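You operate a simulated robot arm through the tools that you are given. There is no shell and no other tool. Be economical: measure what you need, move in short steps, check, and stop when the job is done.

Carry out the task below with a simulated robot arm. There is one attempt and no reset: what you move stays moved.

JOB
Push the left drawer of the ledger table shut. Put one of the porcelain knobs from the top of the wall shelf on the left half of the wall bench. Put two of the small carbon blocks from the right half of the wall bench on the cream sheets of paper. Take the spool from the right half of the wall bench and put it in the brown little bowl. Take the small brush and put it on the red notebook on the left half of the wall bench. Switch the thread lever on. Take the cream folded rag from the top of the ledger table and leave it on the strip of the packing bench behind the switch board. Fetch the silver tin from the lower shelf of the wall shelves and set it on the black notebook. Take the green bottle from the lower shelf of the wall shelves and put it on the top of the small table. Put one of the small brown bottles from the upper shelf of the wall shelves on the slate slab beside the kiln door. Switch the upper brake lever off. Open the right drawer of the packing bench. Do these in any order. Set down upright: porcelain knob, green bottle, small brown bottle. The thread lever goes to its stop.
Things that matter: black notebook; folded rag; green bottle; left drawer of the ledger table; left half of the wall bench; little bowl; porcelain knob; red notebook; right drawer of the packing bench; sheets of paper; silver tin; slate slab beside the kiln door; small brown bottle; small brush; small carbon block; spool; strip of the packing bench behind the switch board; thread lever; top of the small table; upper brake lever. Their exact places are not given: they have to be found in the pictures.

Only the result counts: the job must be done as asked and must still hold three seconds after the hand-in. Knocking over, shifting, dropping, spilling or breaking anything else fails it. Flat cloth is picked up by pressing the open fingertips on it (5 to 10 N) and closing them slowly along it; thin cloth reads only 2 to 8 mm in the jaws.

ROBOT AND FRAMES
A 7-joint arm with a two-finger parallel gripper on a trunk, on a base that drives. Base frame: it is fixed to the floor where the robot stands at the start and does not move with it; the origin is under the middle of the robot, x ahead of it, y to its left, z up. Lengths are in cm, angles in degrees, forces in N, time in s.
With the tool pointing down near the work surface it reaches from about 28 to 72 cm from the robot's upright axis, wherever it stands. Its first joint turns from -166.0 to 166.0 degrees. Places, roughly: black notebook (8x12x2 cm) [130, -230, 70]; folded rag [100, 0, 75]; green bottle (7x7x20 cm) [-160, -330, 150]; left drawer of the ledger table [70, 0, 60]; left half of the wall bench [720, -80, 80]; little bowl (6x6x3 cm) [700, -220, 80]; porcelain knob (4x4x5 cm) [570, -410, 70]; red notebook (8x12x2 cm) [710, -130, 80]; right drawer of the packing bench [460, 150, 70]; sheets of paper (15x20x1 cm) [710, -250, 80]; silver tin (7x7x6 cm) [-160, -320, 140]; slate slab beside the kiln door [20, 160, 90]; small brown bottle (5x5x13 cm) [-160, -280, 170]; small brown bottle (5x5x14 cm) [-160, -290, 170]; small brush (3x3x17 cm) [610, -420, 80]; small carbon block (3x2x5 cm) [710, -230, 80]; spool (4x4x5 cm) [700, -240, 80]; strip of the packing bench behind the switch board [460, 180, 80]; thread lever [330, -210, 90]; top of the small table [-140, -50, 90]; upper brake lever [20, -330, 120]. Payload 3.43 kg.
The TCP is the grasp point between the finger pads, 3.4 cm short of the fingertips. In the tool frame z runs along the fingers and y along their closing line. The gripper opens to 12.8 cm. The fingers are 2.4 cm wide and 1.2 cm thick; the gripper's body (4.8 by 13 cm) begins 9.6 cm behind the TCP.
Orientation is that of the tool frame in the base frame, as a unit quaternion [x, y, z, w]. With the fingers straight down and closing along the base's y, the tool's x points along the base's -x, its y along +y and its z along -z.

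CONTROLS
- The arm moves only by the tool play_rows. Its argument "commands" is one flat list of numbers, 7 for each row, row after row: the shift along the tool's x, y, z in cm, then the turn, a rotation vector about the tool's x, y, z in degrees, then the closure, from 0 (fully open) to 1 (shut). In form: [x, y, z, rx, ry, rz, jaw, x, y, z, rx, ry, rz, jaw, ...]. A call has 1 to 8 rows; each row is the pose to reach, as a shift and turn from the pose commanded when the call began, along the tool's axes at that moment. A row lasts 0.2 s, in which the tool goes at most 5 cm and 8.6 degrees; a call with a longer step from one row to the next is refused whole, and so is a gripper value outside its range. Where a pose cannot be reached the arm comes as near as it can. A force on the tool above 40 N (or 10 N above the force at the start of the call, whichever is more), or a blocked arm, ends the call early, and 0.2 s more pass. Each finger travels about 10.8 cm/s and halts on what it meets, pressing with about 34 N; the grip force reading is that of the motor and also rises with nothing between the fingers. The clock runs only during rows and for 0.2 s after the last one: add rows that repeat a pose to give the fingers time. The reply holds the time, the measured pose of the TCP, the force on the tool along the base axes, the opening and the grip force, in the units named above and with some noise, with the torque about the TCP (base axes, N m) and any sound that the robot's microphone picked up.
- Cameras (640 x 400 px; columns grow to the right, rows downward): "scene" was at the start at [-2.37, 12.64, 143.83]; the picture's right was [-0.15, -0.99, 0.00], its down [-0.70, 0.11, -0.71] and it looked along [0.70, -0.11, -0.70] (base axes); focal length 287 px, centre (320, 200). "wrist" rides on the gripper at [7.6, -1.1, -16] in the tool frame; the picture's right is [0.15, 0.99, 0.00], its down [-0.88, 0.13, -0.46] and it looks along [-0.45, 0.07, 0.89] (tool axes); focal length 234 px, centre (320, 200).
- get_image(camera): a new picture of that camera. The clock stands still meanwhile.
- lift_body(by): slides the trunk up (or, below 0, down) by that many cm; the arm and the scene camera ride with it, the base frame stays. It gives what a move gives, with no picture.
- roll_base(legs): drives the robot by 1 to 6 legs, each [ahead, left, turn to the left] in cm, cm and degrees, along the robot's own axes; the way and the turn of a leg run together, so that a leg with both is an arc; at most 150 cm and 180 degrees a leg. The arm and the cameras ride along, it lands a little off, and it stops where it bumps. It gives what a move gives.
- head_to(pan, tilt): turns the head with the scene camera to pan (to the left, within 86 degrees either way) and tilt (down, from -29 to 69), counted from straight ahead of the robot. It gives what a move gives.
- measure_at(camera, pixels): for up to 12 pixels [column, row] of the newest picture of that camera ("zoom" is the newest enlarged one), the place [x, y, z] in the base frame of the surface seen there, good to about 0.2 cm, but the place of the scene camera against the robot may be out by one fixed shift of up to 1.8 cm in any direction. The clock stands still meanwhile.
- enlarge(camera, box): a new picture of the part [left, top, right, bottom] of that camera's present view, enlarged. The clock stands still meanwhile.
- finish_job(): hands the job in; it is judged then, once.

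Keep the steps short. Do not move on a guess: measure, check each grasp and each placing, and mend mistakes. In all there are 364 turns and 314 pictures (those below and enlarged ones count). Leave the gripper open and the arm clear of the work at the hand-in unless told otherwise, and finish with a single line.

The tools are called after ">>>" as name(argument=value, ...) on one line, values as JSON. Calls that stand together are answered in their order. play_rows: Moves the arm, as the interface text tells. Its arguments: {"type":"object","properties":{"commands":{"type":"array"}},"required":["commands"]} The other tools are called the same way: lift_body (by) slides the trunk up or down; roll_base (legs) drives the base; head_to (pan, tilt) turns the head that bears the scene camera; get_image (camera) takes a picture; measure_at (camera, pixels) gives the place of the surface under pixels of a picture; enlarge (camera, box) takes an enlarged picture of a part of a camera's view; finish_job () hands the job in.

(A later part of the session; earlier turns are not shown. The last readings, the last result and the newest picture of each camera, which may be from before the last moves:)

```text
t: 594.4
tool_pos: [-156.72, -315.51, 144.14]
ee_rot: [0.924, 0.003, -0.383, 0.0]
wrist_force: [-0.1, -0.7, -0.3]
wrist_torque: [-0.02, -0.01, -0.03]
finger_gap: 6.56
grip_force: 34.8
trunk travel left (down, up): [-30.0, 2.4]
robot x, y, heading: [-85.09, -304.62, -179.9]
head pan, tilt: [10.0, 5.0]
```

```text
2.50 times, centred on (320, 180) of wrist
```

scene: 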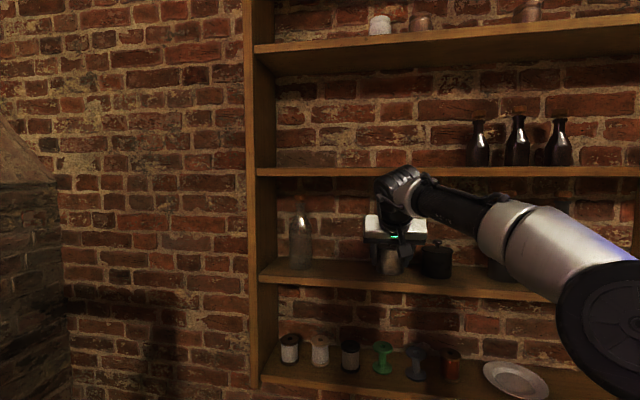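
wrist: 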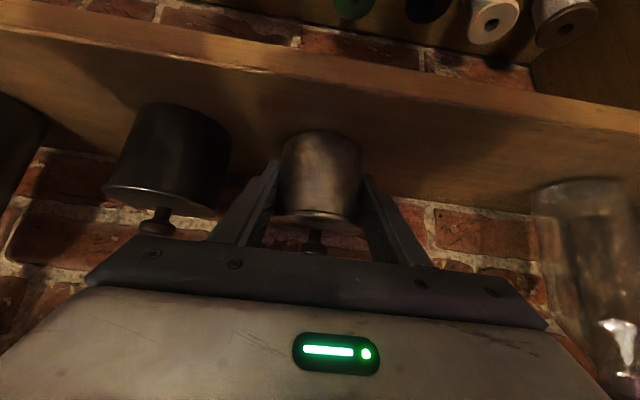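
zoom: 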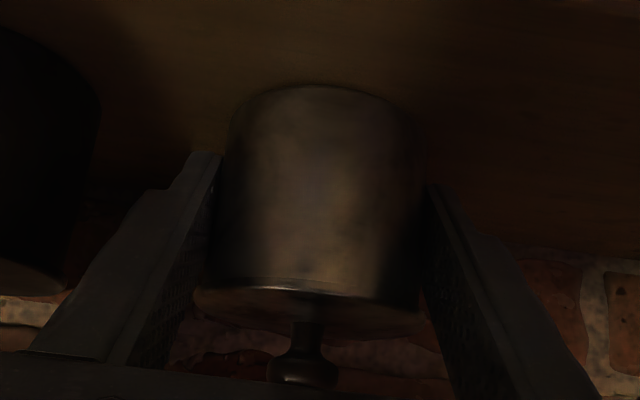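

Forces have settled, gap 6.56. Lift a little and check the tin.

>>> play_rows(commands=[-0.35, 0, -0.35, 0, 0, 0, 0.75, -0.7, 0, -0.7, 0, 0, 0, 0.75, -1.05, 0, -1.05, 0, 0, 0, 0.75, -1.4, 0, -1.4, 0, 0, 0, 0.75])

>>> enlarge(camera="wrist", box=[220, 100, 420, 260])

>>> enlarge(camera="scene", box=[330, 150, 490, 300])

```text
t: 595.4
tool_pos: [-156.83, -315.52, 146.15]
ee_rot: [0.923, 0.004, -0.384, -0.001]
wrist_force: [0.3, -0.5, -0.3]
wrist_torque: [-0.02, -0.02, 0.01]
finger_gap: 6.6
grip_force: 34.6
trunk travel left (down, up): [-30.0, 2.4]
robot x, y, heading: [-85.53, -305.06, -180.0]
head pan, tilt: [10.0, 5.0]
```

```text
2.50 times, centred on (320, 180) of wrist
```

zoom: 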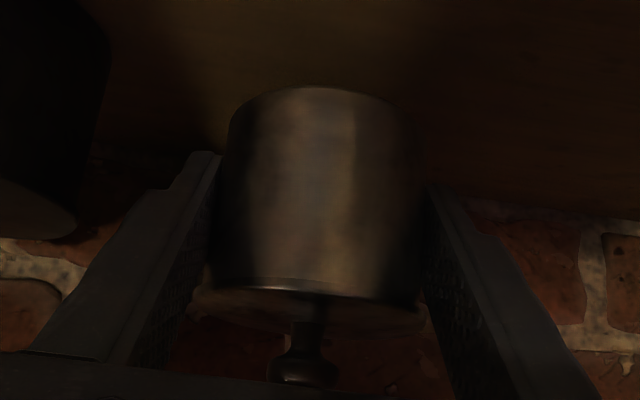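

```text
2.67 times, centred on (410, 225) of scene
```

zoom: 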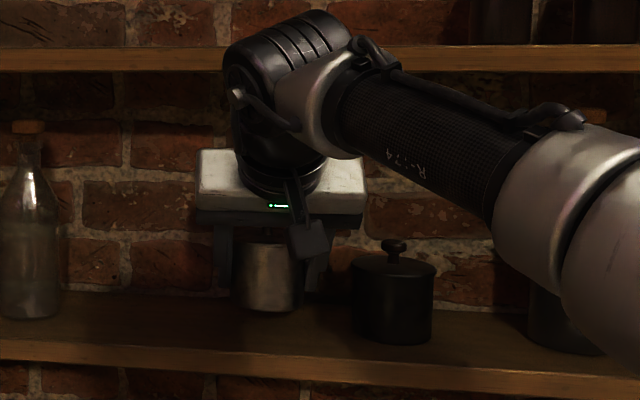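

The tin is lifted. Back straight out.

>>> roll_base(legs=[[-30, 0, 0]])

>>> get_image(camera="wrist")

>>> get_image(camera="scene")

```text
t: 597.4
tool_pos: [-126.89, -315.41, 146.09]
ee_rot: [0.923, 0.003, -0.384, 0.0]
wrist_force: [0.3, -0.5, -1.5]
wrist_torque: [-0.02, 0.03, 0.01]
finger_gap: 6.57
grip_force: 33.9
trunk travel left (down, up): [-30.0, 2.4]
robot x, y, heading: [-55.82, -304.93, -179.9]
head pan, tilt: [10.0, 5.0]
```

```text
168 pictures are left
```

wrist: 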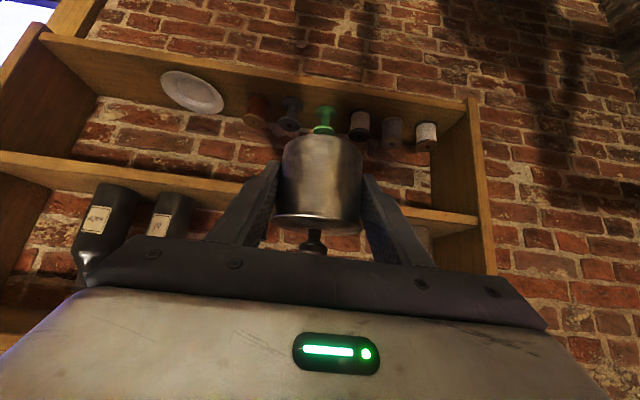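

```text
167 pictures are left
```

scene: 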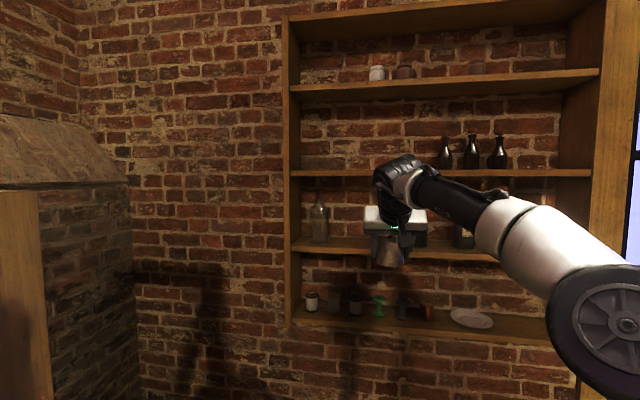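

>>> measure_at(camera="wrist", pixels=[[320, 145], [320, 165], [322, 190], [322, 210], [315, 222], [313, 245], [295, 200], [345, 200]])

>>> enlarge(camera="scene", box=[290, 150, 510, 340])

```text
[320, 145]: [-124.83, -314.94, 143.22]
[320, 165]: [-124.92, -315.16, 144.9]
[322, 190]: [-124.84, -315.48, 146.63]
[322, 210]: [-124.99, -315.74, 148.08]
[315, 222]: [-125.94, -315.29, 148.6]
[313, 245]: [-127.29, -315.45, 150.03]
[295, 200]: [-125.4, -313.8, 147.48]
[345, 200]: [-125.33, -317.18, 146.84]
```

```text
2.11 times, centred on (400, 245) of scene
```

zoom: 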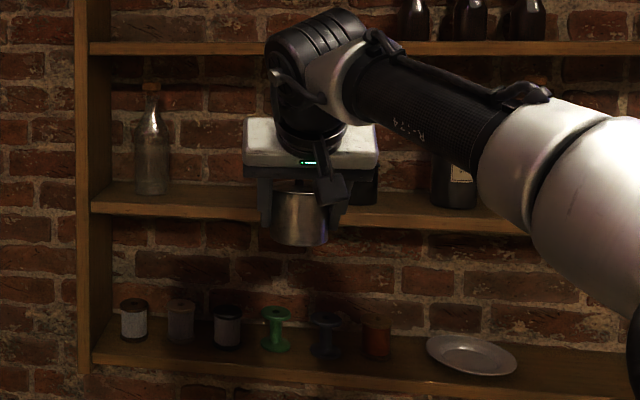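

Tin upright in the grip (bottom ≈4 cm below TCP). Drive the long way round to the aisle side of the jar table.

>>> roll_base(legs=[[-12, 0, 0], [0, -140, 0], [0, -112, 0], [-25, -60, 0], [0, -70, 0], [-140, 0, 0]])

```text
t: 641.6
tool_pos: [42.26, 68.61, 146.09]
ee_rot: [0.923, 0.013, -0.384, 0.003]
wrist_force: [0.6, 0.5, -0.4]
wrist_torque: [-0.01, 0.01, -0.01]
finger_gap: 6.46
grip_force: 34.2
trunk travel left (down, up): [-30.0, 2.4]
robot x, y, heading: [113.56, 81.23, -178.0]
head pan, tilt: [10.0, 5.0]
```

>>> roll_base(legs=[[-122, 0, -1.9], [0, 150, 0], [0, 145, 0]])

>>> head_to(pan=0, tilt=38)

>>> get_image(camera="scene")

>>> get_image(camera="wrist")

```text
t: 675.7
tool_pos: [160.54, -222.65, 146.16]
ee_rot: [0.924, -0.003, -0.383, -0.003]
wrist_force: [-0.5, 0.3, -0.4]
wrist_torque: [-0.03, 0.02, -0.01]
finger_gap: 6.49
grip_force: 34.5
trunk travel left (down, up): [-30.0, 2.4]
robot x, y, heading: [232.09, -212.7, 179.5]
head pan, tilt: [10.0, 5.0]
```

```text
t: 676.6
tool_pos: [160.5, -222.79, 146.22]
ee_rot: [0.924, -0.003, -0.383, -0.003]
wrist_force: [0.3, 0.3, -1.5]
wrist_torque: [0.01, 0.01, -0.01]
finger_gap: 6.47
grip_force: 33.7
trunk travel left (down, up): [-30.0, 2.4]
robot x, y, heading: [232.08, -213.07, 179.4]
head pan, tilt: [0.0, 38.0]
```

```text
165 pictures are left
```

scene: 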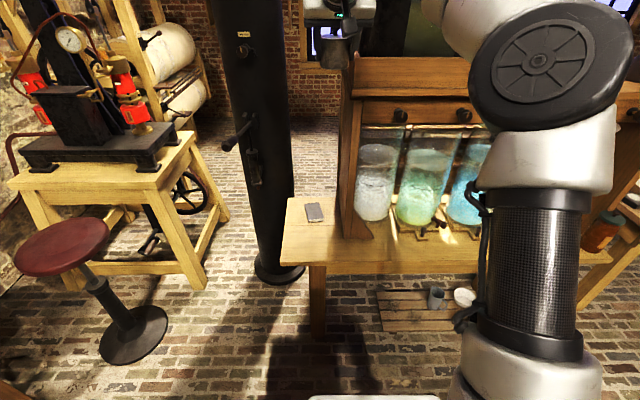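

```text
164 pictures are left
```

wrist: 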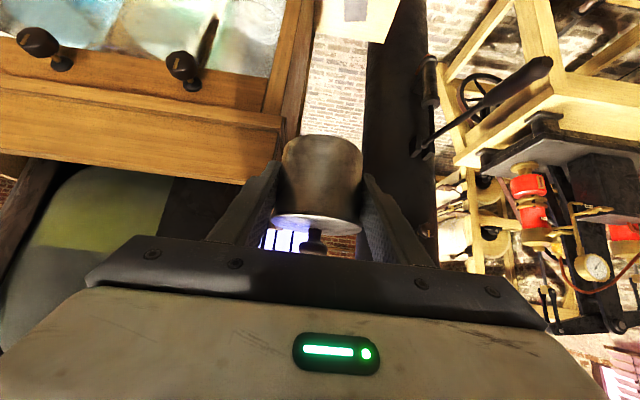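

>>> measure_at(camera="scene", pixels=[[306, 206], [320, 204], [311, 222], [324, 220], [345, 230], [350, 180], [285, 215], [280, 262], [478, 262], [235, 140], [255, 180], [370, 238]])

>>> enlarge(camera="scene", box=[220, 100, 420, 280])

```text
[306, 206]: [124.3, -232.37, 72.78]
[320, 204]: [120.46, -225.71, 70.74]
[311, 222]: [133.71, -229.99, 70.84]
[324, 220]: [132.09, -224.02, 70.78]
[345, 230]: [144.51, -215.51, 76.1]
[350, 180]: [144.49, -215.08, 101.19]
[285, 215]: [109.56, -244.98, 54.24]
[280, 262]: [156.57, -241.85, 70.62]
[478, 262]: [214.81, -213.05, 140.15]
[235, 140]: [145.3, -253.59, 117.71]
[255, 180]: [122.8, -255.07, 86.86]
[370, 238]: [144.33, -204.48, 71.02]
```

```text
2.22 times, centred on (320, 190) of scene
```

zoom: 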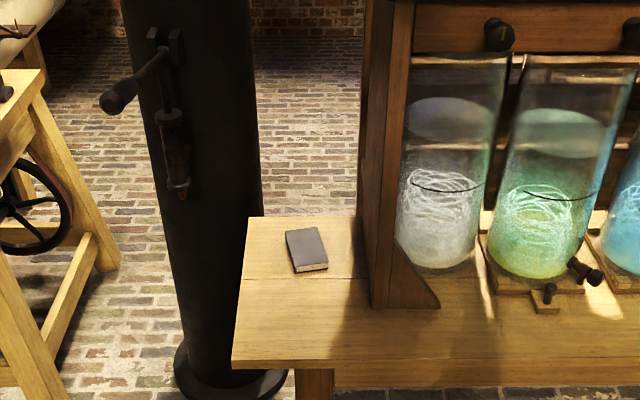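

Notebook around (129,−228), top ≈72; cabinet side at y≈−215, column at y<−243. Lower the trunk 30 and come nearer.

>>> lift_body(by=-30)

>>> roll_base(legs=[[14, 5, 0.5]])

>>> get_image(camera="wrist")

```text
t: 679.6
tool_pos: [160.52, -222.76, 116.09]
ee_rot: [0.924, -0.003, -0.383, -0.004]
wrist_force: [0.2, -0.2, -0.9]
wrist_torque: [0.02, -0.01, -0.01]
finger_gap: 6.47
grip_force: 34.3
trunk travel left (down, up): [0.0, 32.4]
robot x, y, heading: [232.34, -212.88, 179.2]
head pan, tilt: [0.0, 38.0]
```

```text
t: 681.0
tool_pos: [146.62, -228.29, 116.08]
ee_rot: [0.924, 0.0, -0.383, -0.001]
wrist_force: [0.1, 0.1, -0.8]
wrist_torque: [0.01, -0.02, 0.0]
finger_gap: 6.45
grip_force: 34.4
trunk travel left (down, up): [0.0, 32.4]
robot x, y, heading: [218.32, -217.93, 179.9]
head pan, tilt: [0.0, 38.0]
```

```text
162 pictures are left
```

wrist: 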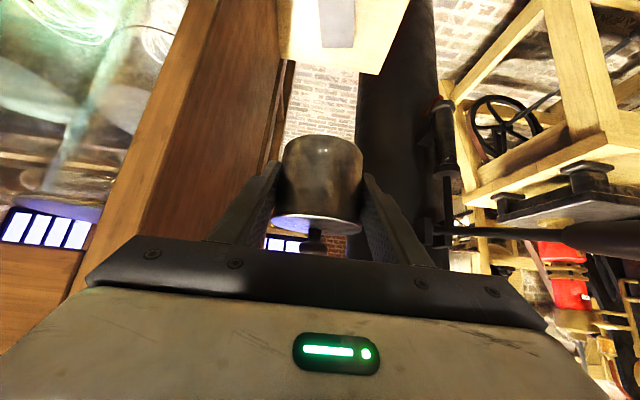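

>>> measure_at(camera="wrist", pixels=[[324, 44], [350, 45], [324, 10], [354, 10], [338, 25], [300, 30], [375, 60], [210, 170], [365, 150], [440, 220]])

```text
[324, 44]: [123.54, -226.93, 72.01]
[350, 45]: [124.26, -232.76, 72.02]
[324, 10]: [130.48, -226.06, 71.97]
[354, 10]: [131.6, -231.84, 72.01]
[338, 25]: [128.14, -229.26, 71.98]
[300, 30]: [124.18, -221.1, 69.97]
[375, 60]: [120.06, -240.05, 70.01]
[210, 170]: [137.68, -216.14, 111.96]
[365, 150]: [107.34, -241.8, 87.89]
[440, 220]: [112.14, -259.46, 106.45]
```

Notebook centre (128.9,−229.4), top 72.0. Drive 22 ahead, then lower by arm.

>>> roll_base(legs=[[22, 0, 0]])

>>> play_rows(commands=[3, 0.2, 2.2, 0, 0, 0, 0.75, 6, 0.4, 4.4, 0, 0, 0, 0.75, 9, 0.6, 6.6, 0, 0, 0, 0.75, 12, 0.8, 8.8, 0, 0, 0, 0.75, 15, 1, 11, 0, 0, 0, 0.75, 18, 1.1, 13.2, 0, 0, 0, 0.75, 21, 1.1, 15.4, 0, 0, 0, 0.75, 24, 1.1, 17.6, 0, 0, 0, 0.75])

>>> get_image(camera="wrist")

```text
t: 682.7
tool_pos: [124.67, -228.27, 116.12]
ee_rot: [0.924, 0.001, -0.383, -0.001]
wrist_force: [-0.3, -0.6, -1.1]
wrist_torque: [0.02, 0.0, -0.04]
finger_gap: 6.45
grip_force: 33.8
trunk travel left (down, up): [0.0, 32.4]
robot x, y, heading: [195.96, -217.42, 179.9]
head pan, tilt: [0.0, 38.0]
```

```text
t: 684.5
tool_pos: [129.0, -229.16, 86.72]
ee_rot: [0.923, 0.001, -0.384, -0.001]
wrist_force: [-0.5, 0.7, -0.6]
wrist_torque: [-0.01, -0.01, 0.0]
finger_gap: 6.47
grip_force: 33.6
trunk travel left (down, up): [0.0, 32.4]
robot x, y, heading: [195.87, -217.88, 179.9]
head pan, tilt: [0.0, 38.0]
```

```text
161 pictures are left
```

wrist: 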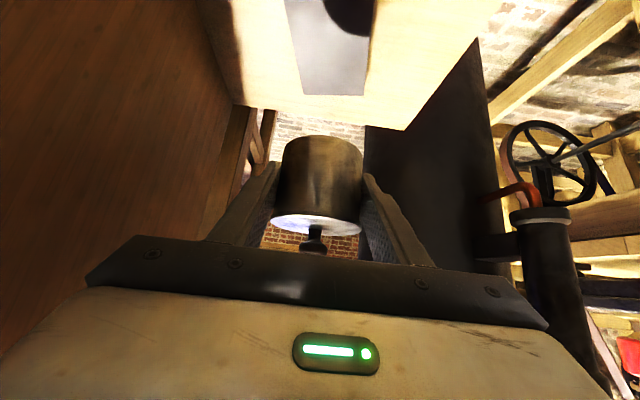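

>>> measure_at(camera="wrist", pixels=[[322, 142], [322, 165], [322, 205], [315, 225], [312, 245], [300, 90], [362, 92], [295, 20], [370, 20]])

```text
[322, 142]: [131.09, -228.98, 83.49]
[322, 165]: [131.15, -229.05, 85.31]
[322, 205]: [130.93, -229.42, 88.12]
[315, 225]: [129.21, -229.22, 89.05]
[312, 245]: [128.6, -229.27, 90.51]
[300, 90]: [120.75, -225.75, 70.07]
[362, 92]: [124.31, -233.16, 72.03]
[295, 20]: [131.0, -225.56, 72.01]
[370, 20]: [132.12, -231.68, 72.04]
```

Lower 10.3 cm over the notebook, then feel for contact.

>>> play_rows(commands=[2.2, 0.1, 1.6, 0, 0, 0, 0.75, 4.4, 0.1, 3.4, 0, 0, 0, 0.75, 6.4, 0.1, 5.3, 0, 0, 0, 0.75, 7.85, 0.1, 6.7, 0, 0, 0, 0.75])

>>> play_rows(commands=[0.2, 0, 0.2, 0, 0, 0, 0.75, 0.4, 0, 0.4, 0, 0, 0, 0.75])

>>> get_image(camera="wrist")

```text
t: 685.5
tool_pos: [130.14, -229.31, 76.31]
ee_rot: [0.924, 0.001, -0.383, -0.001]
wrist_force: [-0.6, 0.3, -1.0]
wrist_torque: [-0.01, 0.01, 0.0]
finger_gap: 6.49
grip_force: 33.9
trunk travel left (down, up): [0.0, 32.4]
robot x, y, heading: [196.09, -217.72, 179.6]
head pan, tilt: [0.0, 38.0]
```

```text
t: 686.1
tool_pos: [129.98, -229.22, 76.07]
ee_rot: [0.923, 0.0, -0.384, -0.003]
wrist_force: [1.8, 0.9, 6.0]
wrist_torque: [-0.12, 0.14, 0.05]
finger_gap: 6.48
grip_force: 33.4
trunk travel left (down, up): [0.0, 32.4]
robot x, y, heading: [196.3, -217.82, 180.2]
head pan, tilt: [0.0, 38.0]
```

```text
160 pictures are left
```

wrist: 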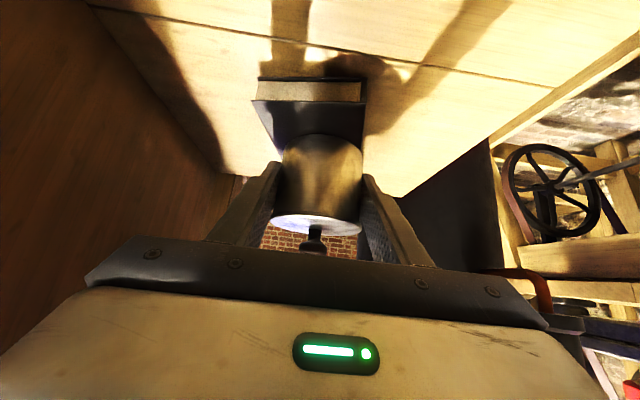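

Contact. Open slowly, then retract along the tool axis.

>>> play_rows(commands=[-0.1, 0, -0.1, 0, 0, 0, 0.75, -0.1, 0, -0.1, 0, 0, 0, 0.48, -0.1, 0, -0.1, 0, 0, 0, 0.42, -0.1, 0, -0.1, 0, 0, 0, 0.36, -0.1, 0, -0.1, 0, 0, 0, 0.3])

>>> play_rows(commands=[0, 0, -2, 0, 0, 0, 0.3, 0, 0, -5, 0, 0, 0, 0.3, 0, 0, -9, 0, 0, 0, 0.3, 0, 0, -13, 0, 0, 0, 0.3, 0, 0, -17, 0, 0, 0, 0.3])

>>> get_image(camera="wrist")

```text
t: 687.3
tool_pos: [130.07, -229.29, 75.98]
ee_rot: [0.924, 0.0, -0.383, -0.002]
wrist_force: [0.5, 0.0, 0.5]
wrist_torque: [0.02, -0.03, 0.0]
finger_gap: 8.97
grip_force: 0.0
trunk travel left (down, up): [0.0, 32.4]
robot x, y, heading: [196.26, -217.6, 179.8]
head pan, tilt: [0.0, 38.0]
```

```text
t: 688.5
tool_pos: [142.04, -229.27, 88.01]
ee_rot: [0.924, 0.0, -0.383, -0.002]
wrist_force: [0.2, -0.4, 0.5]
wrist_torque: [0.04, 0.01, 0.01]
finger_gap: 8.96
grip_force: 0.0
trunk travel left (down, up): [0.0, 32.4]
robot x, y, heading: [196.17, -217.62, 179.8]
head pan, tilt: [0.0, 38.0]
```

```text
159 pictures are left
```

wrist: 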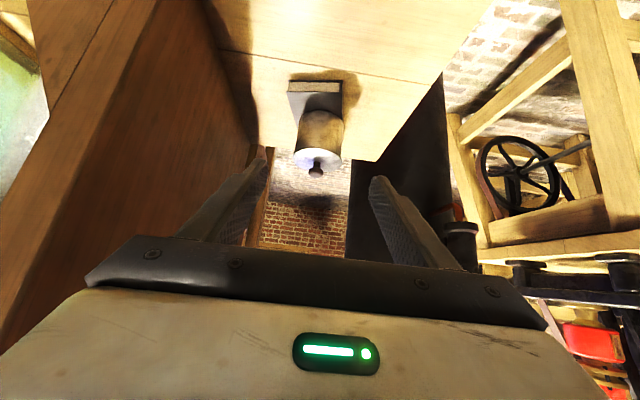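

>>> enlarge(camera="wrist", box=[260, 60, 380, 190])

>>> roll_base(legs=[[-38, 0, 0]])

>>> enlarge(camera="scene", box=[220, 100, 420, 280])

```text
3.08 times, centred on (320, 125) of wrist
```

zoom: 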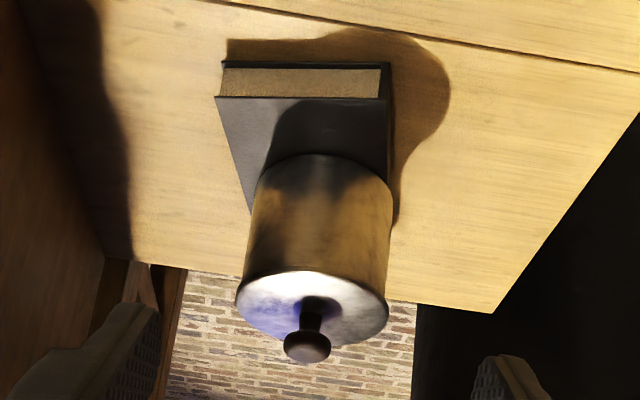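

```text
t: 690.9
tool_pos: [180.0, -229.57, 87.99]
ee_rot: [0.923, 0.002, -0.384, -0.001]
wrist_force: [0.1, 0.0, 0.5]
wrist_torque: [0.01, 0.0, 0.03]
finger_gap: 8.95
grip_force: 0.1
trunk travel left (down, up): [0.0, 32.4]
robot x, y, heading: [234.01, -217.91, -180.0]
head pan, tilt: [0.0, 38.0]
```

```text
2.22 times, centred on (320, 190) of scene
```

zoom: 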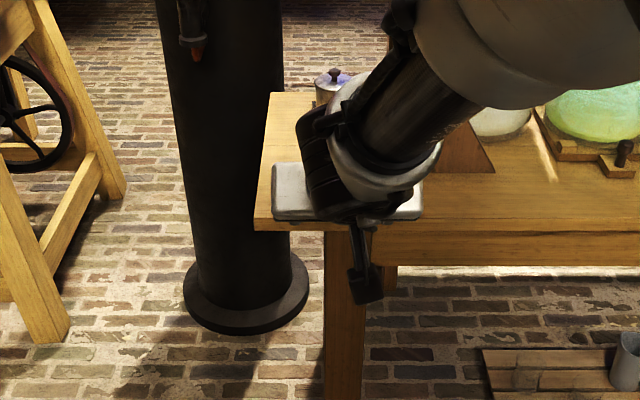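

Tin is well placed. Next the brown bottle. Raise the trunk and drive back; stop midway to view the slate slab.

>>> lift_body(by=30)

>>> roll_base(legs=[[0, -145, 0], [0, -145, 0], [110, 0, 0]])

>>> head_to(pan=-45, tilt=30)

>>> get_image(camera="scene")

```text
t: 693.9
tool_pos: [179.92, -229.44, 117.93]
ee_rot: [0.924, 0.002, -0.383, -0.001]
wrist_force: [0.0, 0.0, 0.5]
wrist_torque: [0.01, -0.01, 0.0]
finger_gap: 8.98
grip_force: 0.0
trunk travel left (down, up): [-30.0, 2.4]
robot x, y, heading: [233.95, -217.7, -180.0]
head pan, tilt: [0.0, 38.0]
```

```text
t: 726.9
tool_pos: [68.85, 60.44, 117.97]
ee_rot: [0.924, -0.001, -0.384, -0.002]
wrist_force: [-1.1, -0.4, -0.6]
wrist_torque: [0.0, 0.04, 0.01]
finger_gap: 8.96
grip_force: 0.0
trunk travel left (down, up): [-30.0, 2.4]
robot x, y, heading: [123.27, 71.69, 179.8]
head pan, tilt: [0.0, 38.0]
```

```text
t: 728.0
tool_pos: [68.81, 60.47, 117.97]
ee_rot: [0.923, -0.001, -0.384, -0.002]
wrist_force: [0.3, 0.2, -0.5]
wrist_torque: [0.02, -0.01, 0.02]
finger_gap: 8.96
grip_force: 0.1
trunk travel left (down, up): [-30.0, 2.4]
robot x, y, heading: [123.18, 71.92, 179.9]
head pan, tilt: [-45.0, 30.0]
```

```text
156 pictures are left
```

scene: 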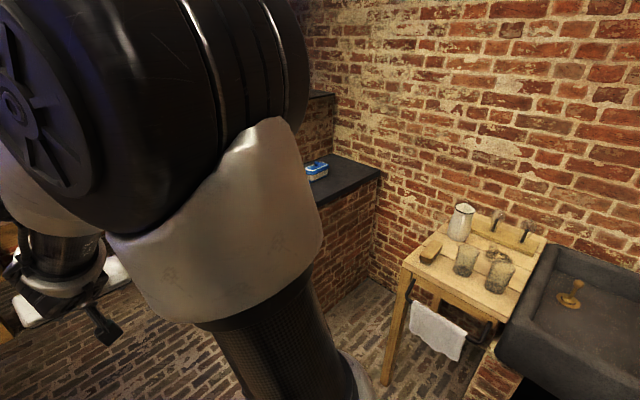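

>>> measure_at(camera="scene", pixels=[[345, 175], [375, 180], [330, 200], [340, 162], [318, 172], [345, 230], [340, 270], [320, 100]])

>>> roll_base(legs=[[100, 0, 0]])

>>> head_to(pan=-80, tilt=30)

>>> get_image(camera="scene")

```text
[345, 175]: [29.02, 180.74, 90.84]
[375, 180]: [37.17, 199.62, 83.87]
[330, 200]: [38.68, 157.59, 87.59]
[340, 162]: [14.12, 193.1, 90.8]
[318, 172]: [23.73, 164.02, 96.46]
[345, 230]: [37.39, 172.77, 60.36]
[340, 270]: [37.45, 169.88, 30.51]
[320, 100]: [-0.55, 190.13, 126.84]
```

```text
t: 733.1
tool_pos: [-30.84, 61.82, 118.09]
ee_rot: [0.924, -0.004, -0.383, -0.004]
wrist_force: [-0.1, 0.3, -0.2]
wrist_torque: [0.0, -0.03, 0.02]
finger_gap: 8.96
grip_force: 0.0
trunk travel left (down, up): [-30.0, 2.4]
robot x, y, heading: [23.67, 72.61, 179.1]
head pan, tilt: [-45.0, 30.0]
```

```text
t: 734.1
tool_pos: [-30.83, 61.69, 117.88]
ee_rot: [0.924, -0.004, -0.383, -0.004]
wrist_force: [-0.4, -0.4, 0.5]
wrist_torque: [-0.01, -0.04, -0.01]
finger_gap: 8.92
grip_force: 0.1
trunk travel left (down, up): [-30.0, 2.4]
robot x, y, heading: [23.8, 72.64, 179.1]
head pan, tilt: [-80.0, 30.0]
```

```text
155 pictures are left
```

scene: 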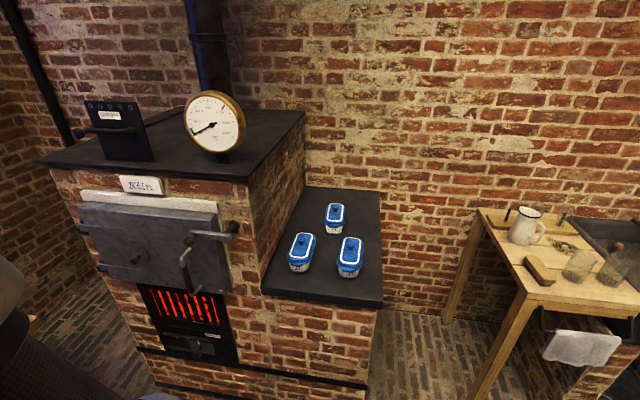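

>>> measure_at(camera="scene", pixels=[[265, 290], [378, 302], [378, 195], [310, 190], [302, 262], [348, 272], [335, 228], [325, 285], [280, 275], [365, 225], [325, 320], [230, 180]])

>>> enlarge(camera="scene", box=[240, 170, 400, 320])

```text
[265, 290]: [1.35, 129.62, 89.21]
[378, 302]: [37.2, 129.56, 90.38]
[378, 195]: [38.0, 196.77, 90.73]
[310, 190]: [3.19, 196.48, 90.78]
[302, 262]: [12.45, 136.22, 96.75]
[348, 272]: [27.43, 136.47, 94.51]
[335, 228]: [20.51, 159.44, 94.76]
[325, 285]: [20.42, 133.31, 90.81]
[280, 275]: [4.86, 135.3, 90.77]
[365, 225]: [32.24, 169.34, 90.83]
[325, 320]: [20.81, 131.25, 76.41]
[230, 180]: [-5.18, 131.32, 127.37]
```

```text
2.67 times, centred on (320, 245) of scene
```

zoom: 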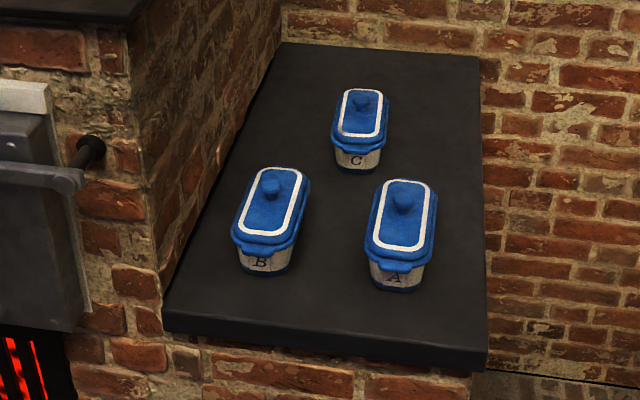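

Slab z≈90, three blue boxes; free spot at about (31,159). Now drive to the shelves for the brown bottle.

>>> roll_base(legs=[[42, 0, 0.9], [0, 70, 0], [26, 60, 0], [0, 115, 0], [0, 110, 0]])

>>> lift_body(by=2.4)

>>> head_to(pan=5, tilt=0)

>>> get_image(camera="scene")

```text
t: 770.8
tool_pos: [-94.94, -295.2, 117.78]
ee_rot: [0.924, 0.01, -0.383, 0.002]
wrist_force: [-0.1, 0.4, -0.2]
wrist_torque: [0.0, -0.02, 0.03]
finger_gap: 8.96
grip_force: 0.1
trunk travel left (down, up): [-30.0, 2.4]
robot x, y, heading: [-41.22, -282.37, -178.9]
head pan, tilt: [-80.0, 30.0]
```

```text
t: 771.5
tool_pos: [-95.09, -295.23, 120.37]
ee_rot: [0.923, 0.01, -0.384, 0.002]
wrist_force: [1.0, 0.2, -0.1]
wrist_torque: [-0.01, 0.01, 0.0]
finger_gap: 8.96
grip_force: 0.1
trunk travel left (down, up): [-32.4, 0.0]
robot x, y, heading: [-41.07, -282.49, -178.8]
head pan, tilt: [-80.0, 30.0]
```

```text
t: 773.0
tool_pos: [-95.0, -295.29, 120.27]
ee_rot: [0.924, 0.01, -0.383, 0.003]
wrist_force: [0.2, 0.0, 2.1]
wrist_torque: [-0.03, 0.0, -0.01]
finger_gap: 8.97
grip_force: 0.1
trunk travel left (down, up): [-32.4, 0.0]
robot x, y, heading: [-41.42, -282.66, -179.0]
head pan, tilt: [5.0, 0.0]
```

```text
153 pictures are left
```

scene: 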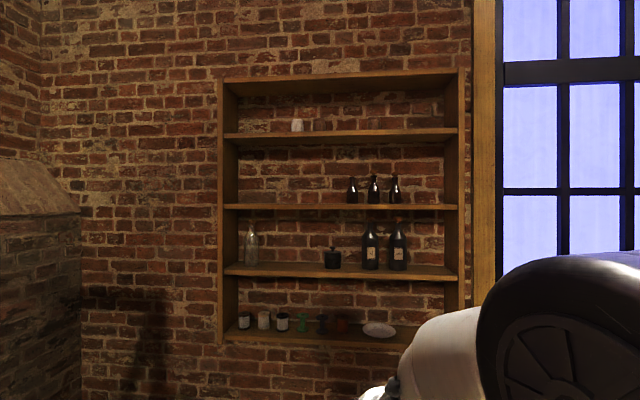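

Black tin is undisturbed. Raise the tool toward the upper-shelf height.

>>> play_rows(commands=[-3.5, 0, -3.5, 0, 0, 0, 0.45, -7, 0, -7, 0, 0, 0, 0.45, -10.5, 0, -10.5, 0, 0, 0, 0.45, -14, 0, -14, 0, 0, 0, 0.45, -17.5, 0, -17.5, 0, 0, 0, 0.45, -21, 0, -21, 0, 0, 0, 0.45, -24.5, 0, -24.5, 0, 0, 0, 0.45, -28, 0, -28, 0, 0, 0, 0.45])

>>> play_rows(commands=[-3.5, 0, -3.5, 0, 0, 0, 0.45, -7, 0, -7, 0, 0, 0, 0.45, -9, 0, -9, 0, 0, 0, 0.45])

>>> get_image(camera="wrist")

```text
t: 775.0
tool_pos: [-95.43, -284.01, 159.35]
ee_rot: [0.914, -0.088, -0.393, -0.037]
wrist_force: [0.4, -0.7, 0.7]
wrist_torque: [0.03, -0.01, -0.04]
finger_gap: 7.04
grip_force: 0.0
out of reach, approached as far as the arm can: row 8
trunk travel left (down, up): [-32.4, 0.0]
robot x, y, heading: [-41.06, -282.67, -179.0]
head pan, tilt: [5.0, 0.0]
stopped in row 8: the arm was blocked; the commanded pose is now the measured one
```

```text
t: 776.0
tool_pos: [-90.78, -262.13, 171.01]
ee_rot: [0.874, -0.281, -0.378, -0.12]
wrist_force: [0.9, 0.8, 0.8]
wrist_torque: [-0.08, 0.05, 0.09]
finger_gap: 7.04
grip_force: 0.1
out of reach, approached as far as the arm can: row 1, 3
trunk travel left (down, up): [-32.4, 0.0]
robot x, y, heading: [-41.23, -282.01, -178.9]
head pan, tilt: [5.0, 0.0]
stopped in row 3: the arm was blocked; the commanded pose is now the measured one
```

```text
152 pictures are left
```

wrist: 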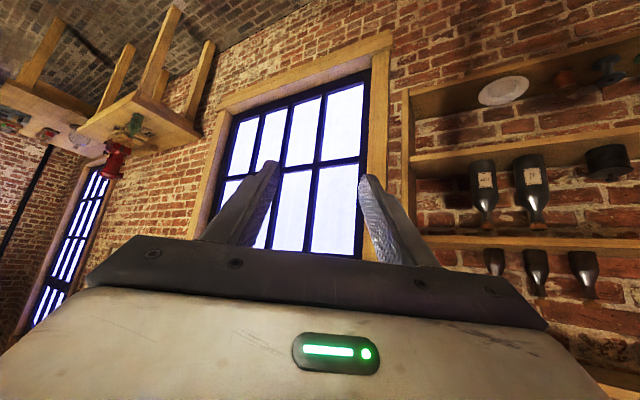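

The arm got cramped at 45° at that height. Re-orient to 70° pitch while moving outward and left.

>>> play_rows(commands=[0.76, 4.57, 0.66, -3.8, -2.8, -2.4, 0.45, 1.5, 9.15, 1.3, -7.6, -5.6, -4.7, 0.45, 2.3, 13.7, 2, -11.4, -8.4, -7.1, 0.45, 3.05, 18.3, 2.65, -15.2, -11.25, -9.45, 0.45, 3.8, 22.9, 3.3, -19, -14.1, -11.8, 0.45, 4.6, 27.4, 4, -22.8, -16.9, -14.2, 0.45, 5.3, 32, 4.6, -26.6, -19.7, -16.5, 0.45, 6.1, 36.6, 5.3, -30.4, -22.5, -18.9, 0.45])

>>> get_image(camera="wrist")

```text
t: 777.8
tool_pos: [-112.27, -292.29, 162.9]
ee_rot: [0.819, 0.003, -0.573, 0.002]
wrist_force: [0.3, 0.6, 0.0]
wrist_torque: [0.01, 0.02, 0.01]
finger_gap: 7.02
grip_force: 0.0
trunk travel left (down, up): [-32.4, 0.0]
robot x, y, heading: [-40.93, -282.62, -179.0]
head pan, tilt: [5.0, 0.0]
```

```text
151 pictures are left
```

wrist: 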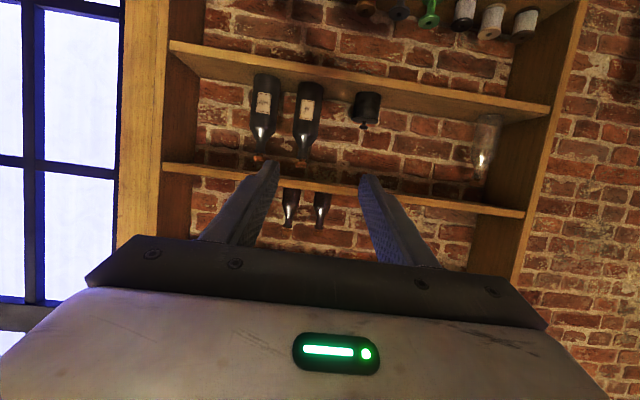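

>>> measure_at(camera="wrist", pixels=[[322, 203], [315, 203], [329, 203], [319, 222], [291, 205], [289, 222], [310, 188], [340, 192], [322, 194]])

>>> enlarge(camera="wrist", box=[240, 160, 400, 260])

```text
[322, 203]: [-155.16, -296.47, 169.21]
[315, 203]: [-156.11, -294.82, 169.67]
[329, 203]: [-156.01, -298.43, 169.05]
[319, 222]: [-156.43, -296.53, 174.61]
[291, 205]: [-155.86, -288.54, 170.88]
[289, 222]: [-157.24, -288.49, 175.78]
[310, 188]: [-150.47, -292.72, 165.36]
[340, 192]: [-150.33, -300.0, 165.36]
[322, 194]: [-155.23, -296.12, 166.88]
```

```text
4.00 times, centred on (320, 210) of wrist
```

zoom: 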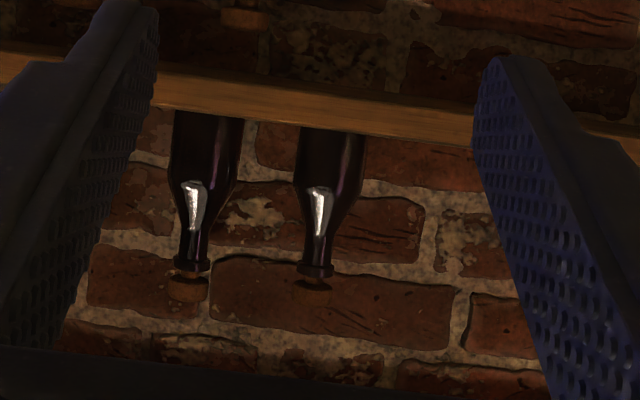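

Target bottle axis ≈(−157.5,−296.6), shelf 165.7. Raise, set opening 6.4, and drive in 33.

>>> play_rows(commands=[-3, 2.5, -1.1, 0, 0, 0, 0.5, -6, 5, -2.2, 0, 0, 0, 0.5])

>>> roll_base(legs=[[32, 0, -1]])

>>> get_image(camera="wrist")

```text
t: 778.4
tool_pos: [-111.94, -295.24, 167.82]
ee_rot: [0.819, 0.002, -0.574, 0.002]
wrist_force: [-0.1, 0.6, -0.2]
wrist_torque: [-0.01, 0.0, 0.03]
finger_gap: 6.41
grip_force: 0.0
out of reach, approached as far as the arm can: row 2
trunk travel left (down, up): [-32.4, 0.0]
robot x, y, heading: [-41.15, -282.58, -178.9]
head pan, tilt: [5.0, 0.0]
```

```text
t: 780.6
tool_pos: [-144.22, -294.4, 167.68]
ee_rot: [0.82, -0.007, -0.573, -0.005]
wrist_force: [0.1, 0.5, -0.2]
wrist_torque: [-0.03, 0.06, -0.02]
finger_gap: 6.41
grip_force: 0.1
trunk travel left (down, up): [-32.4, 0.0]
robot x, y, heading: [-73.14, -283.15, -180.1]
head pan, tilt: [5.0, 0.0]
```

```text
149 pictures are left
```

wrist: 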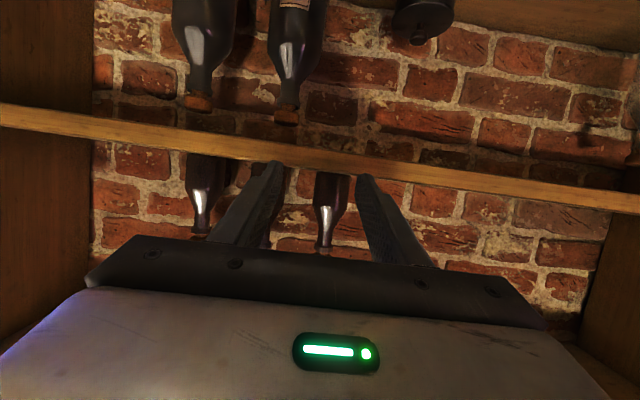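

>>> measure_at(camera="wrist", pixels=[[331, 205], [318, 205], [345, 205], [325, 235], [331, 185], [277, 200], [208, 200], [380, 170], [330, 150]])

>>> enlarge(camera="wrist", box=[230, 140, 430, 265])

```text
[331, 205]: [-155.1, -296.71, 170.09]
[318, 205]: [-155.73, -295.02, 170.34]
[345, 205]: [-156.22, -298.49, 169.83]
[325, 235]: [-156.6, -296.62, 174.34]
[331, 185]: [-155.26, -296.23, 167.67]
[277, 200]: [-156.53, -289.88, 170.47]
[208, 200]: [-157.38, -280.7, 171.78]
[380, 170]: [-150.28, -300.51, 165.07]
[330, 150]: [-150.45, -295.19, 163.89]
```

```text
3.20 times, centred on (330, 202) of wrist
```

zoom: 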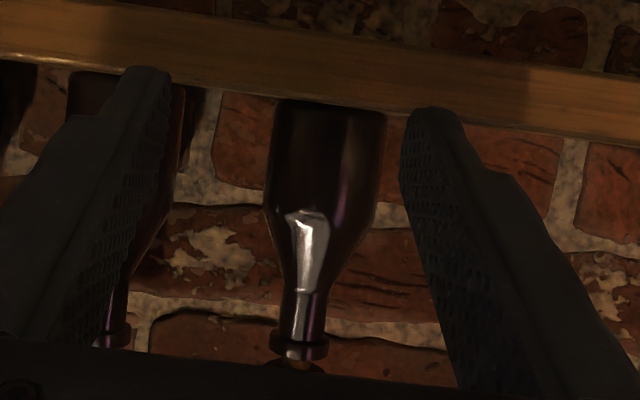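

Back 8 while raising 2 and shifting left 2.3; then check.

>>> play_rows(commands=[0.3, 0.8, -2.7, 0, 0, 0, 0.5, 0.6, 1.6, -5.4, 0, 0, 0, 0.5, 0.86, 2.3, -8.2, 0, 0, 0, 0.5])

>>> roll_base(legs=[[10, 0, 0]])

>>> get_image(camera="wrist")

```text
t: 781.4
tool_pos: [-135.95, -296.85, 169.9]
ee_rot: [0.819, -0.007, -0.574, -0.005]
wrist_force: [-0.6, -0.4, 0.2]
wrist_torque: [-0.01, 0.0, -0.03]
finger_gap: 6.42
grip_force: 0.0
trunk travel left (down, up): [-32.4, 0.0]
robot x, y, heading: [-72.95, -282.81, -179.8]
head pan, tilt: [5.0, 0.0]
```

```text
t: 782.5
tool_pos: [-146.36, -296.73, 169.74]
ee_rot: [0.82, -0.007, -0.572, -0.005]
wrist_force: [-1.5, -0.2, 0.3]
wrist_torque: [-0.01, -0.03, 0.01]
finger_gap: 6.41
grip_force: 0.0
trunk travel left (down, up): [-32.4, 0.0]
robot x, y, heading: [-83.46, -282.67, 180.0]
head pan, tilt: [5.0, 0.0]
```

```text
147 pictures are left
```

wrist: 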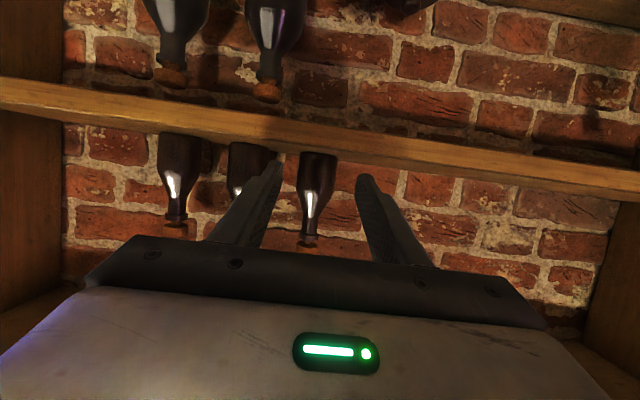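

>>> measure_at(camera="wrist", pixels=[[317, 180], [301, 180], [333, 180], [308, 235], [258, 175], [270, 150]])

```text
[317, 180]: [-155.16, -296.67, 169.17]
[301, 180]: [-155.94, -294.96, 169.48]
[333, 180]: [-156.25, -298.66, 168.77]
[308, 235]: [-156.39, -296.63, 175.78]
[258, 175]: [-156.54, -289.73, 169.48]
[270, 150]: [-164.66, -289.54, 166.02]
```

Centred. Drive 9 ahead so that the bottle comes between the fingers.

>>> roll_base(legs=[[6, 0, 0], [3.5, 0, 0]])

>>> get_image(camera="wrist")

```text
t: 784.0
tool_pos: [-155.88, -296.72, 169.72]
ee_rot: [0.819, -0.007, -0.573, -0.005]
wrist_force: [-0.3, 0.3, -0.2]
wrist_torque: [0.02, 0.0, 0.03]
finger_gap: 6.39
grip_force: 0.1
trunk travel left (down, up): [-32.4, 0.0]
robot x, y, heading: [-92.74, -283.05, 179.9]
head pan, tilt: [5.0, 0.0]
```

```text
146 pictures are left
```

wrist: 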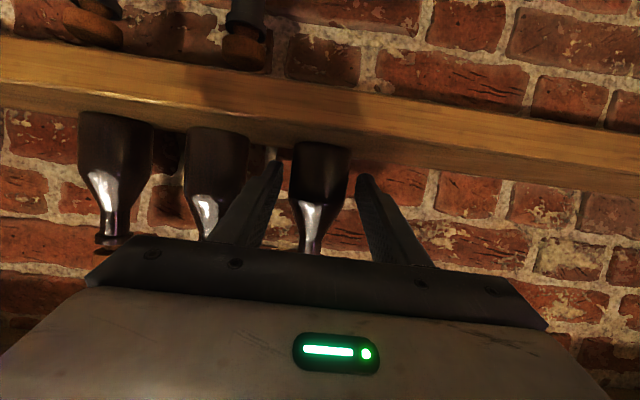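

>>> play_rows(commands=[-0.13, 0, 1.2, 0, 0, 0, 0.5, -0.13, 0, 1.2, 0, 0, 0, 0.55, -0.13, 0, 1.2, 0, 0, 0, 0.6, -0.13, 0, 1.2, 0, 0, 0, 0.65, -0.13, 0, 1.2, 0, 0, 0, 0.7, -0.13, 0, 1.2, 0, 0, 0, 0.8, -0.13, 0, 1.2, 0, 0, 0, 0.85])

>>> get_image(camera="wrist")

```text
t: 785.6
tool_pos: [-157.01, -296.71, 169.5]
ee_rot: [0.819, -0.007, -0.573, -0.005]
wrist_force: [-0.3, -0.3, -1.1]
wrist_torque: [0.03, 0.02, -0.03]
finger_gap: 4.64
grip_force: 34.2
trunk travel left (down, up): [-32.4, 0.0]
robot x, y, heading: [-92.46, -282.93, 180.0]
head pan, tilt: [5.0, 0.0]
```

```text
145 pictures are left
```

wrist: 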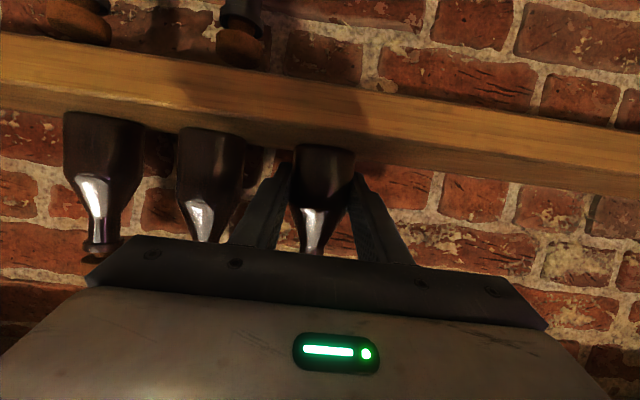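

Gripped (4.64). Lift 1.3 and back out.

>>> play_rows(commands=[-0.5, 0, -0.17, 0, 0, 0, 0.85, -0.95, 0, -0.34, 0, 0, 0, 0.85, -1.3, 0, -0.48, 0, 0, 0, 0.85])

>>> roll_base(legs=[[-30, 0, 0]])

>>> get_image(camera="wrist")

```text
t: 786.4
tool_pos: [-156.89, -296.67, 170.97]
ee_rot: [0.82, -0.007, -0.573, -0.005]
wrist_force: [0.1, -0.2, -1.5]
wrist_torque: [0.03, -0.01, -0.03]
finger_gap: 4.66
grip_force: 33.3
trunk travel left (down, up): [-32.4, 0.0]
robot x, y, heading: [-92.12, -282.96, 180.1]
head pan, tilt: [5.0, 0.0]
```

```text
t: 788.4
tool_pos: [-126.56, -296.59, 170.93]
ee_rot: [0.819, -0.007, -0.573, -0.005]
wrist_force: [0.3, -0.3, -0.4]
wrist_torque: [0.0, 0.01, -0.01]
finger_gap: 4.67
grip_force: 33.5
trunk travel left (down, up): [-32.4, 0.0]
robot x, y, heading: [-62.44, -282.59, 179.8]
head pan, tilt: [5.0, 0.0]
```

```text
144 pictures are left
```

wrist: 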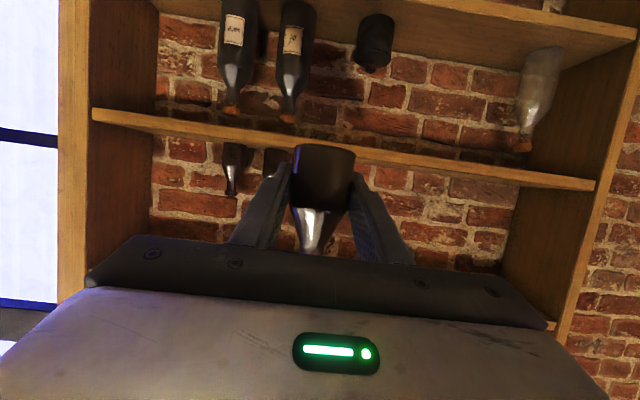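

Bottle held; others stand. Drive to the kiln slab and face +y.

>>> roll_base(legs=[[-18, 0, 0], [0, -113, 0], [0, -112, 0], [-25, -60, 0], [0, -45, 0], [0, 0, -90]])

>>> head_to(pan=0, tilt=35)

>>> get_image(camera="scene")

```text
t: 825.5
tool_pos: [-38.2, 110.82, 170.81]
ee_rot: [-0.579, 0.581, 0.404, 0.406]
wrist_force: [0.1, 0.0, -0.9]
wrist_torque: [0.02, -0.02, 0.02]
finger_gap: 4.66
grip_force: 34.4
trunk travel left (down, up): [-32.4, 0.0]
robot x, y, heading: [-23.7, 46.66, 90.9]
head pan, tilt: [5.0, 0.0]
```

```text
t: 826.5
tool_pos: [-38.42, 110.84, 170.99]
ee_rot: [-0.579, 0.58, 0.405, 0.405]
wrist_force: [-0.3, 0.0, -1.4]
wrist_torque: [-0.02, 0.04, -0.02]
finger_gap: 4.65
grip_force: 33.8
trunk travel left (down, up): [-32.4, 0.0]
robot x, y, heading: [-23.92, 46.73, 90.7]
head pan, tilt: [0.0, 35.0]
```

```text
143 pictures are left
```

scene: 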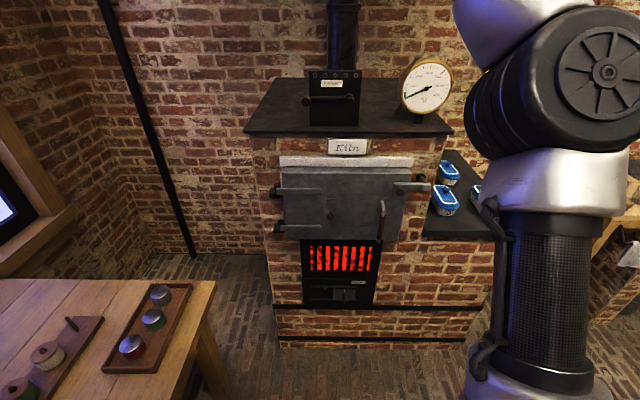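

>>> roll_base(legs=[[13, 0, -0.8], [0, -62, 0]])

>>> get_image(camera="scene")

```text
t: 833.1
tool_pos: [21.12, 124.39, 170.89]
ee_rot: [-0.573, 0.586, 0.4, 0.41]
wrist_force: [0.2, 0.7, -0.8]
wrist_torque: [0.03, 0.0, 0.02]
finger_gap: 4.66
grip_force: 34.2
trunk travel left (down, up): [-32.4, 0.0]
robot x, y, heading: [34.91, 60.06, 89.9]
head pan, tilt: [0.0, 35.0]
stopped in leg 2: the robot was blocked; the commanded pose is now the measured one
```

```text
142 pictures are left
```

scene: 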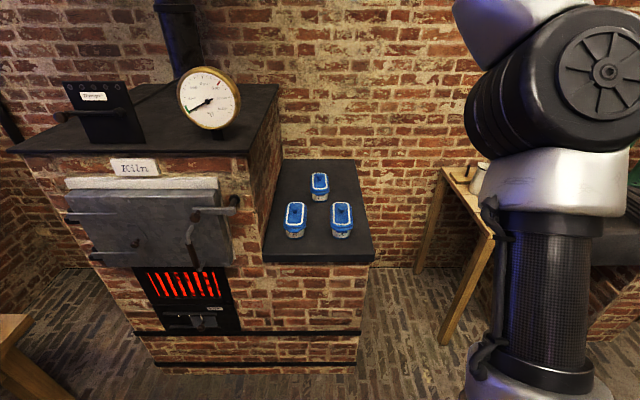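

Blocked beside the table; step left 2, ahead 22, and lower the trunk.

>>> roll_base(legs=[[0, 2, 0], [22, 0, 0]])

>>> lift_body(by=-32)

>>> get_image(camera="wrist")

>>> get_image(camera="scene")

```text
t: 835.3
tool_pos: [19.19, 146.52, 170.86]
ee_rot: [-0.574, 0.584, 0.402, 0.409]
wrist_force: [-0.2, -0.3, -0.1]
wrist_torque: [-0.03, 0.02, 0.0]
finger_gap: 4.66
grip_force: 33.7
trunk travel left (down, up): [-32.4, 0.0]
robot x, y, heading: [32.56, 82.07, 89.7]
head pan, tilt: [0.0, 35.0]
```

```text
t: 838.5
tool_pos: [19.13, 146.43, 139.01]
ee_rot: [-0.574, 0.585, 0.401, 0.409]
wrist_force: [-0.2, 0.2, -1.4]
wrist_torque: [0.01, -0.01, 0.01]
finger_gap: 4.69
grip_force: 34.5
trunk travel left (down, up): [-0.4, 32.0]
robot x, y, heading: [33.01, 82.05, 89.9]
head pan, tilt: [0.0, 35.0]
```

```text
141 pictures are left
```

wrist: 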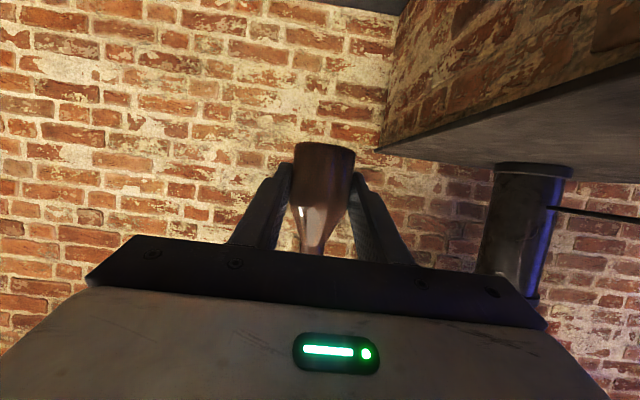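

```text
140 pictures are left
```

scene: 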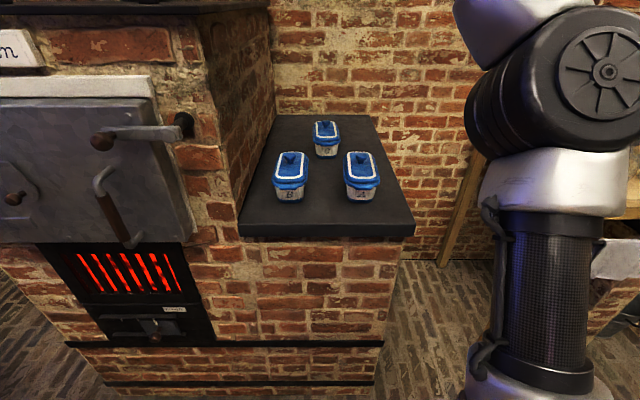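

>>> measure_at(camera="scene", pixels=[[405, 220], [375, 120], [377, 180], [345, 180], [361, 195], [340, 130], [325, 155], [313, 130], [370, 140], [355, 135], [328, 135], [361, 168]])

```text
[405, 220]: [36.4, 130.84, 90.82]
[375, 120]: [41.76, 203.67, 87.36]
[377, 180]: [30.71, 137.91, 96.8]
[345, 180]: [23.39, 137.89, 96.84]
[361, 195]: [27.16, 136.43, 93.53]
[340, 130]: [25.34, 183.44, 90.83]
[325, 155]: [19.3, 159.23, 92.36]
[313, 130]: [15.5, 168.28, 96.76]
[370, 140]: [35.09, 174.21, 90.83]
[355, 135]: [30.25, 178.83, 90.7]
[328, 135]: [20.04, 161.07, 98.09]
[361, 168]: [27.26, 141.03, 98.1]
```

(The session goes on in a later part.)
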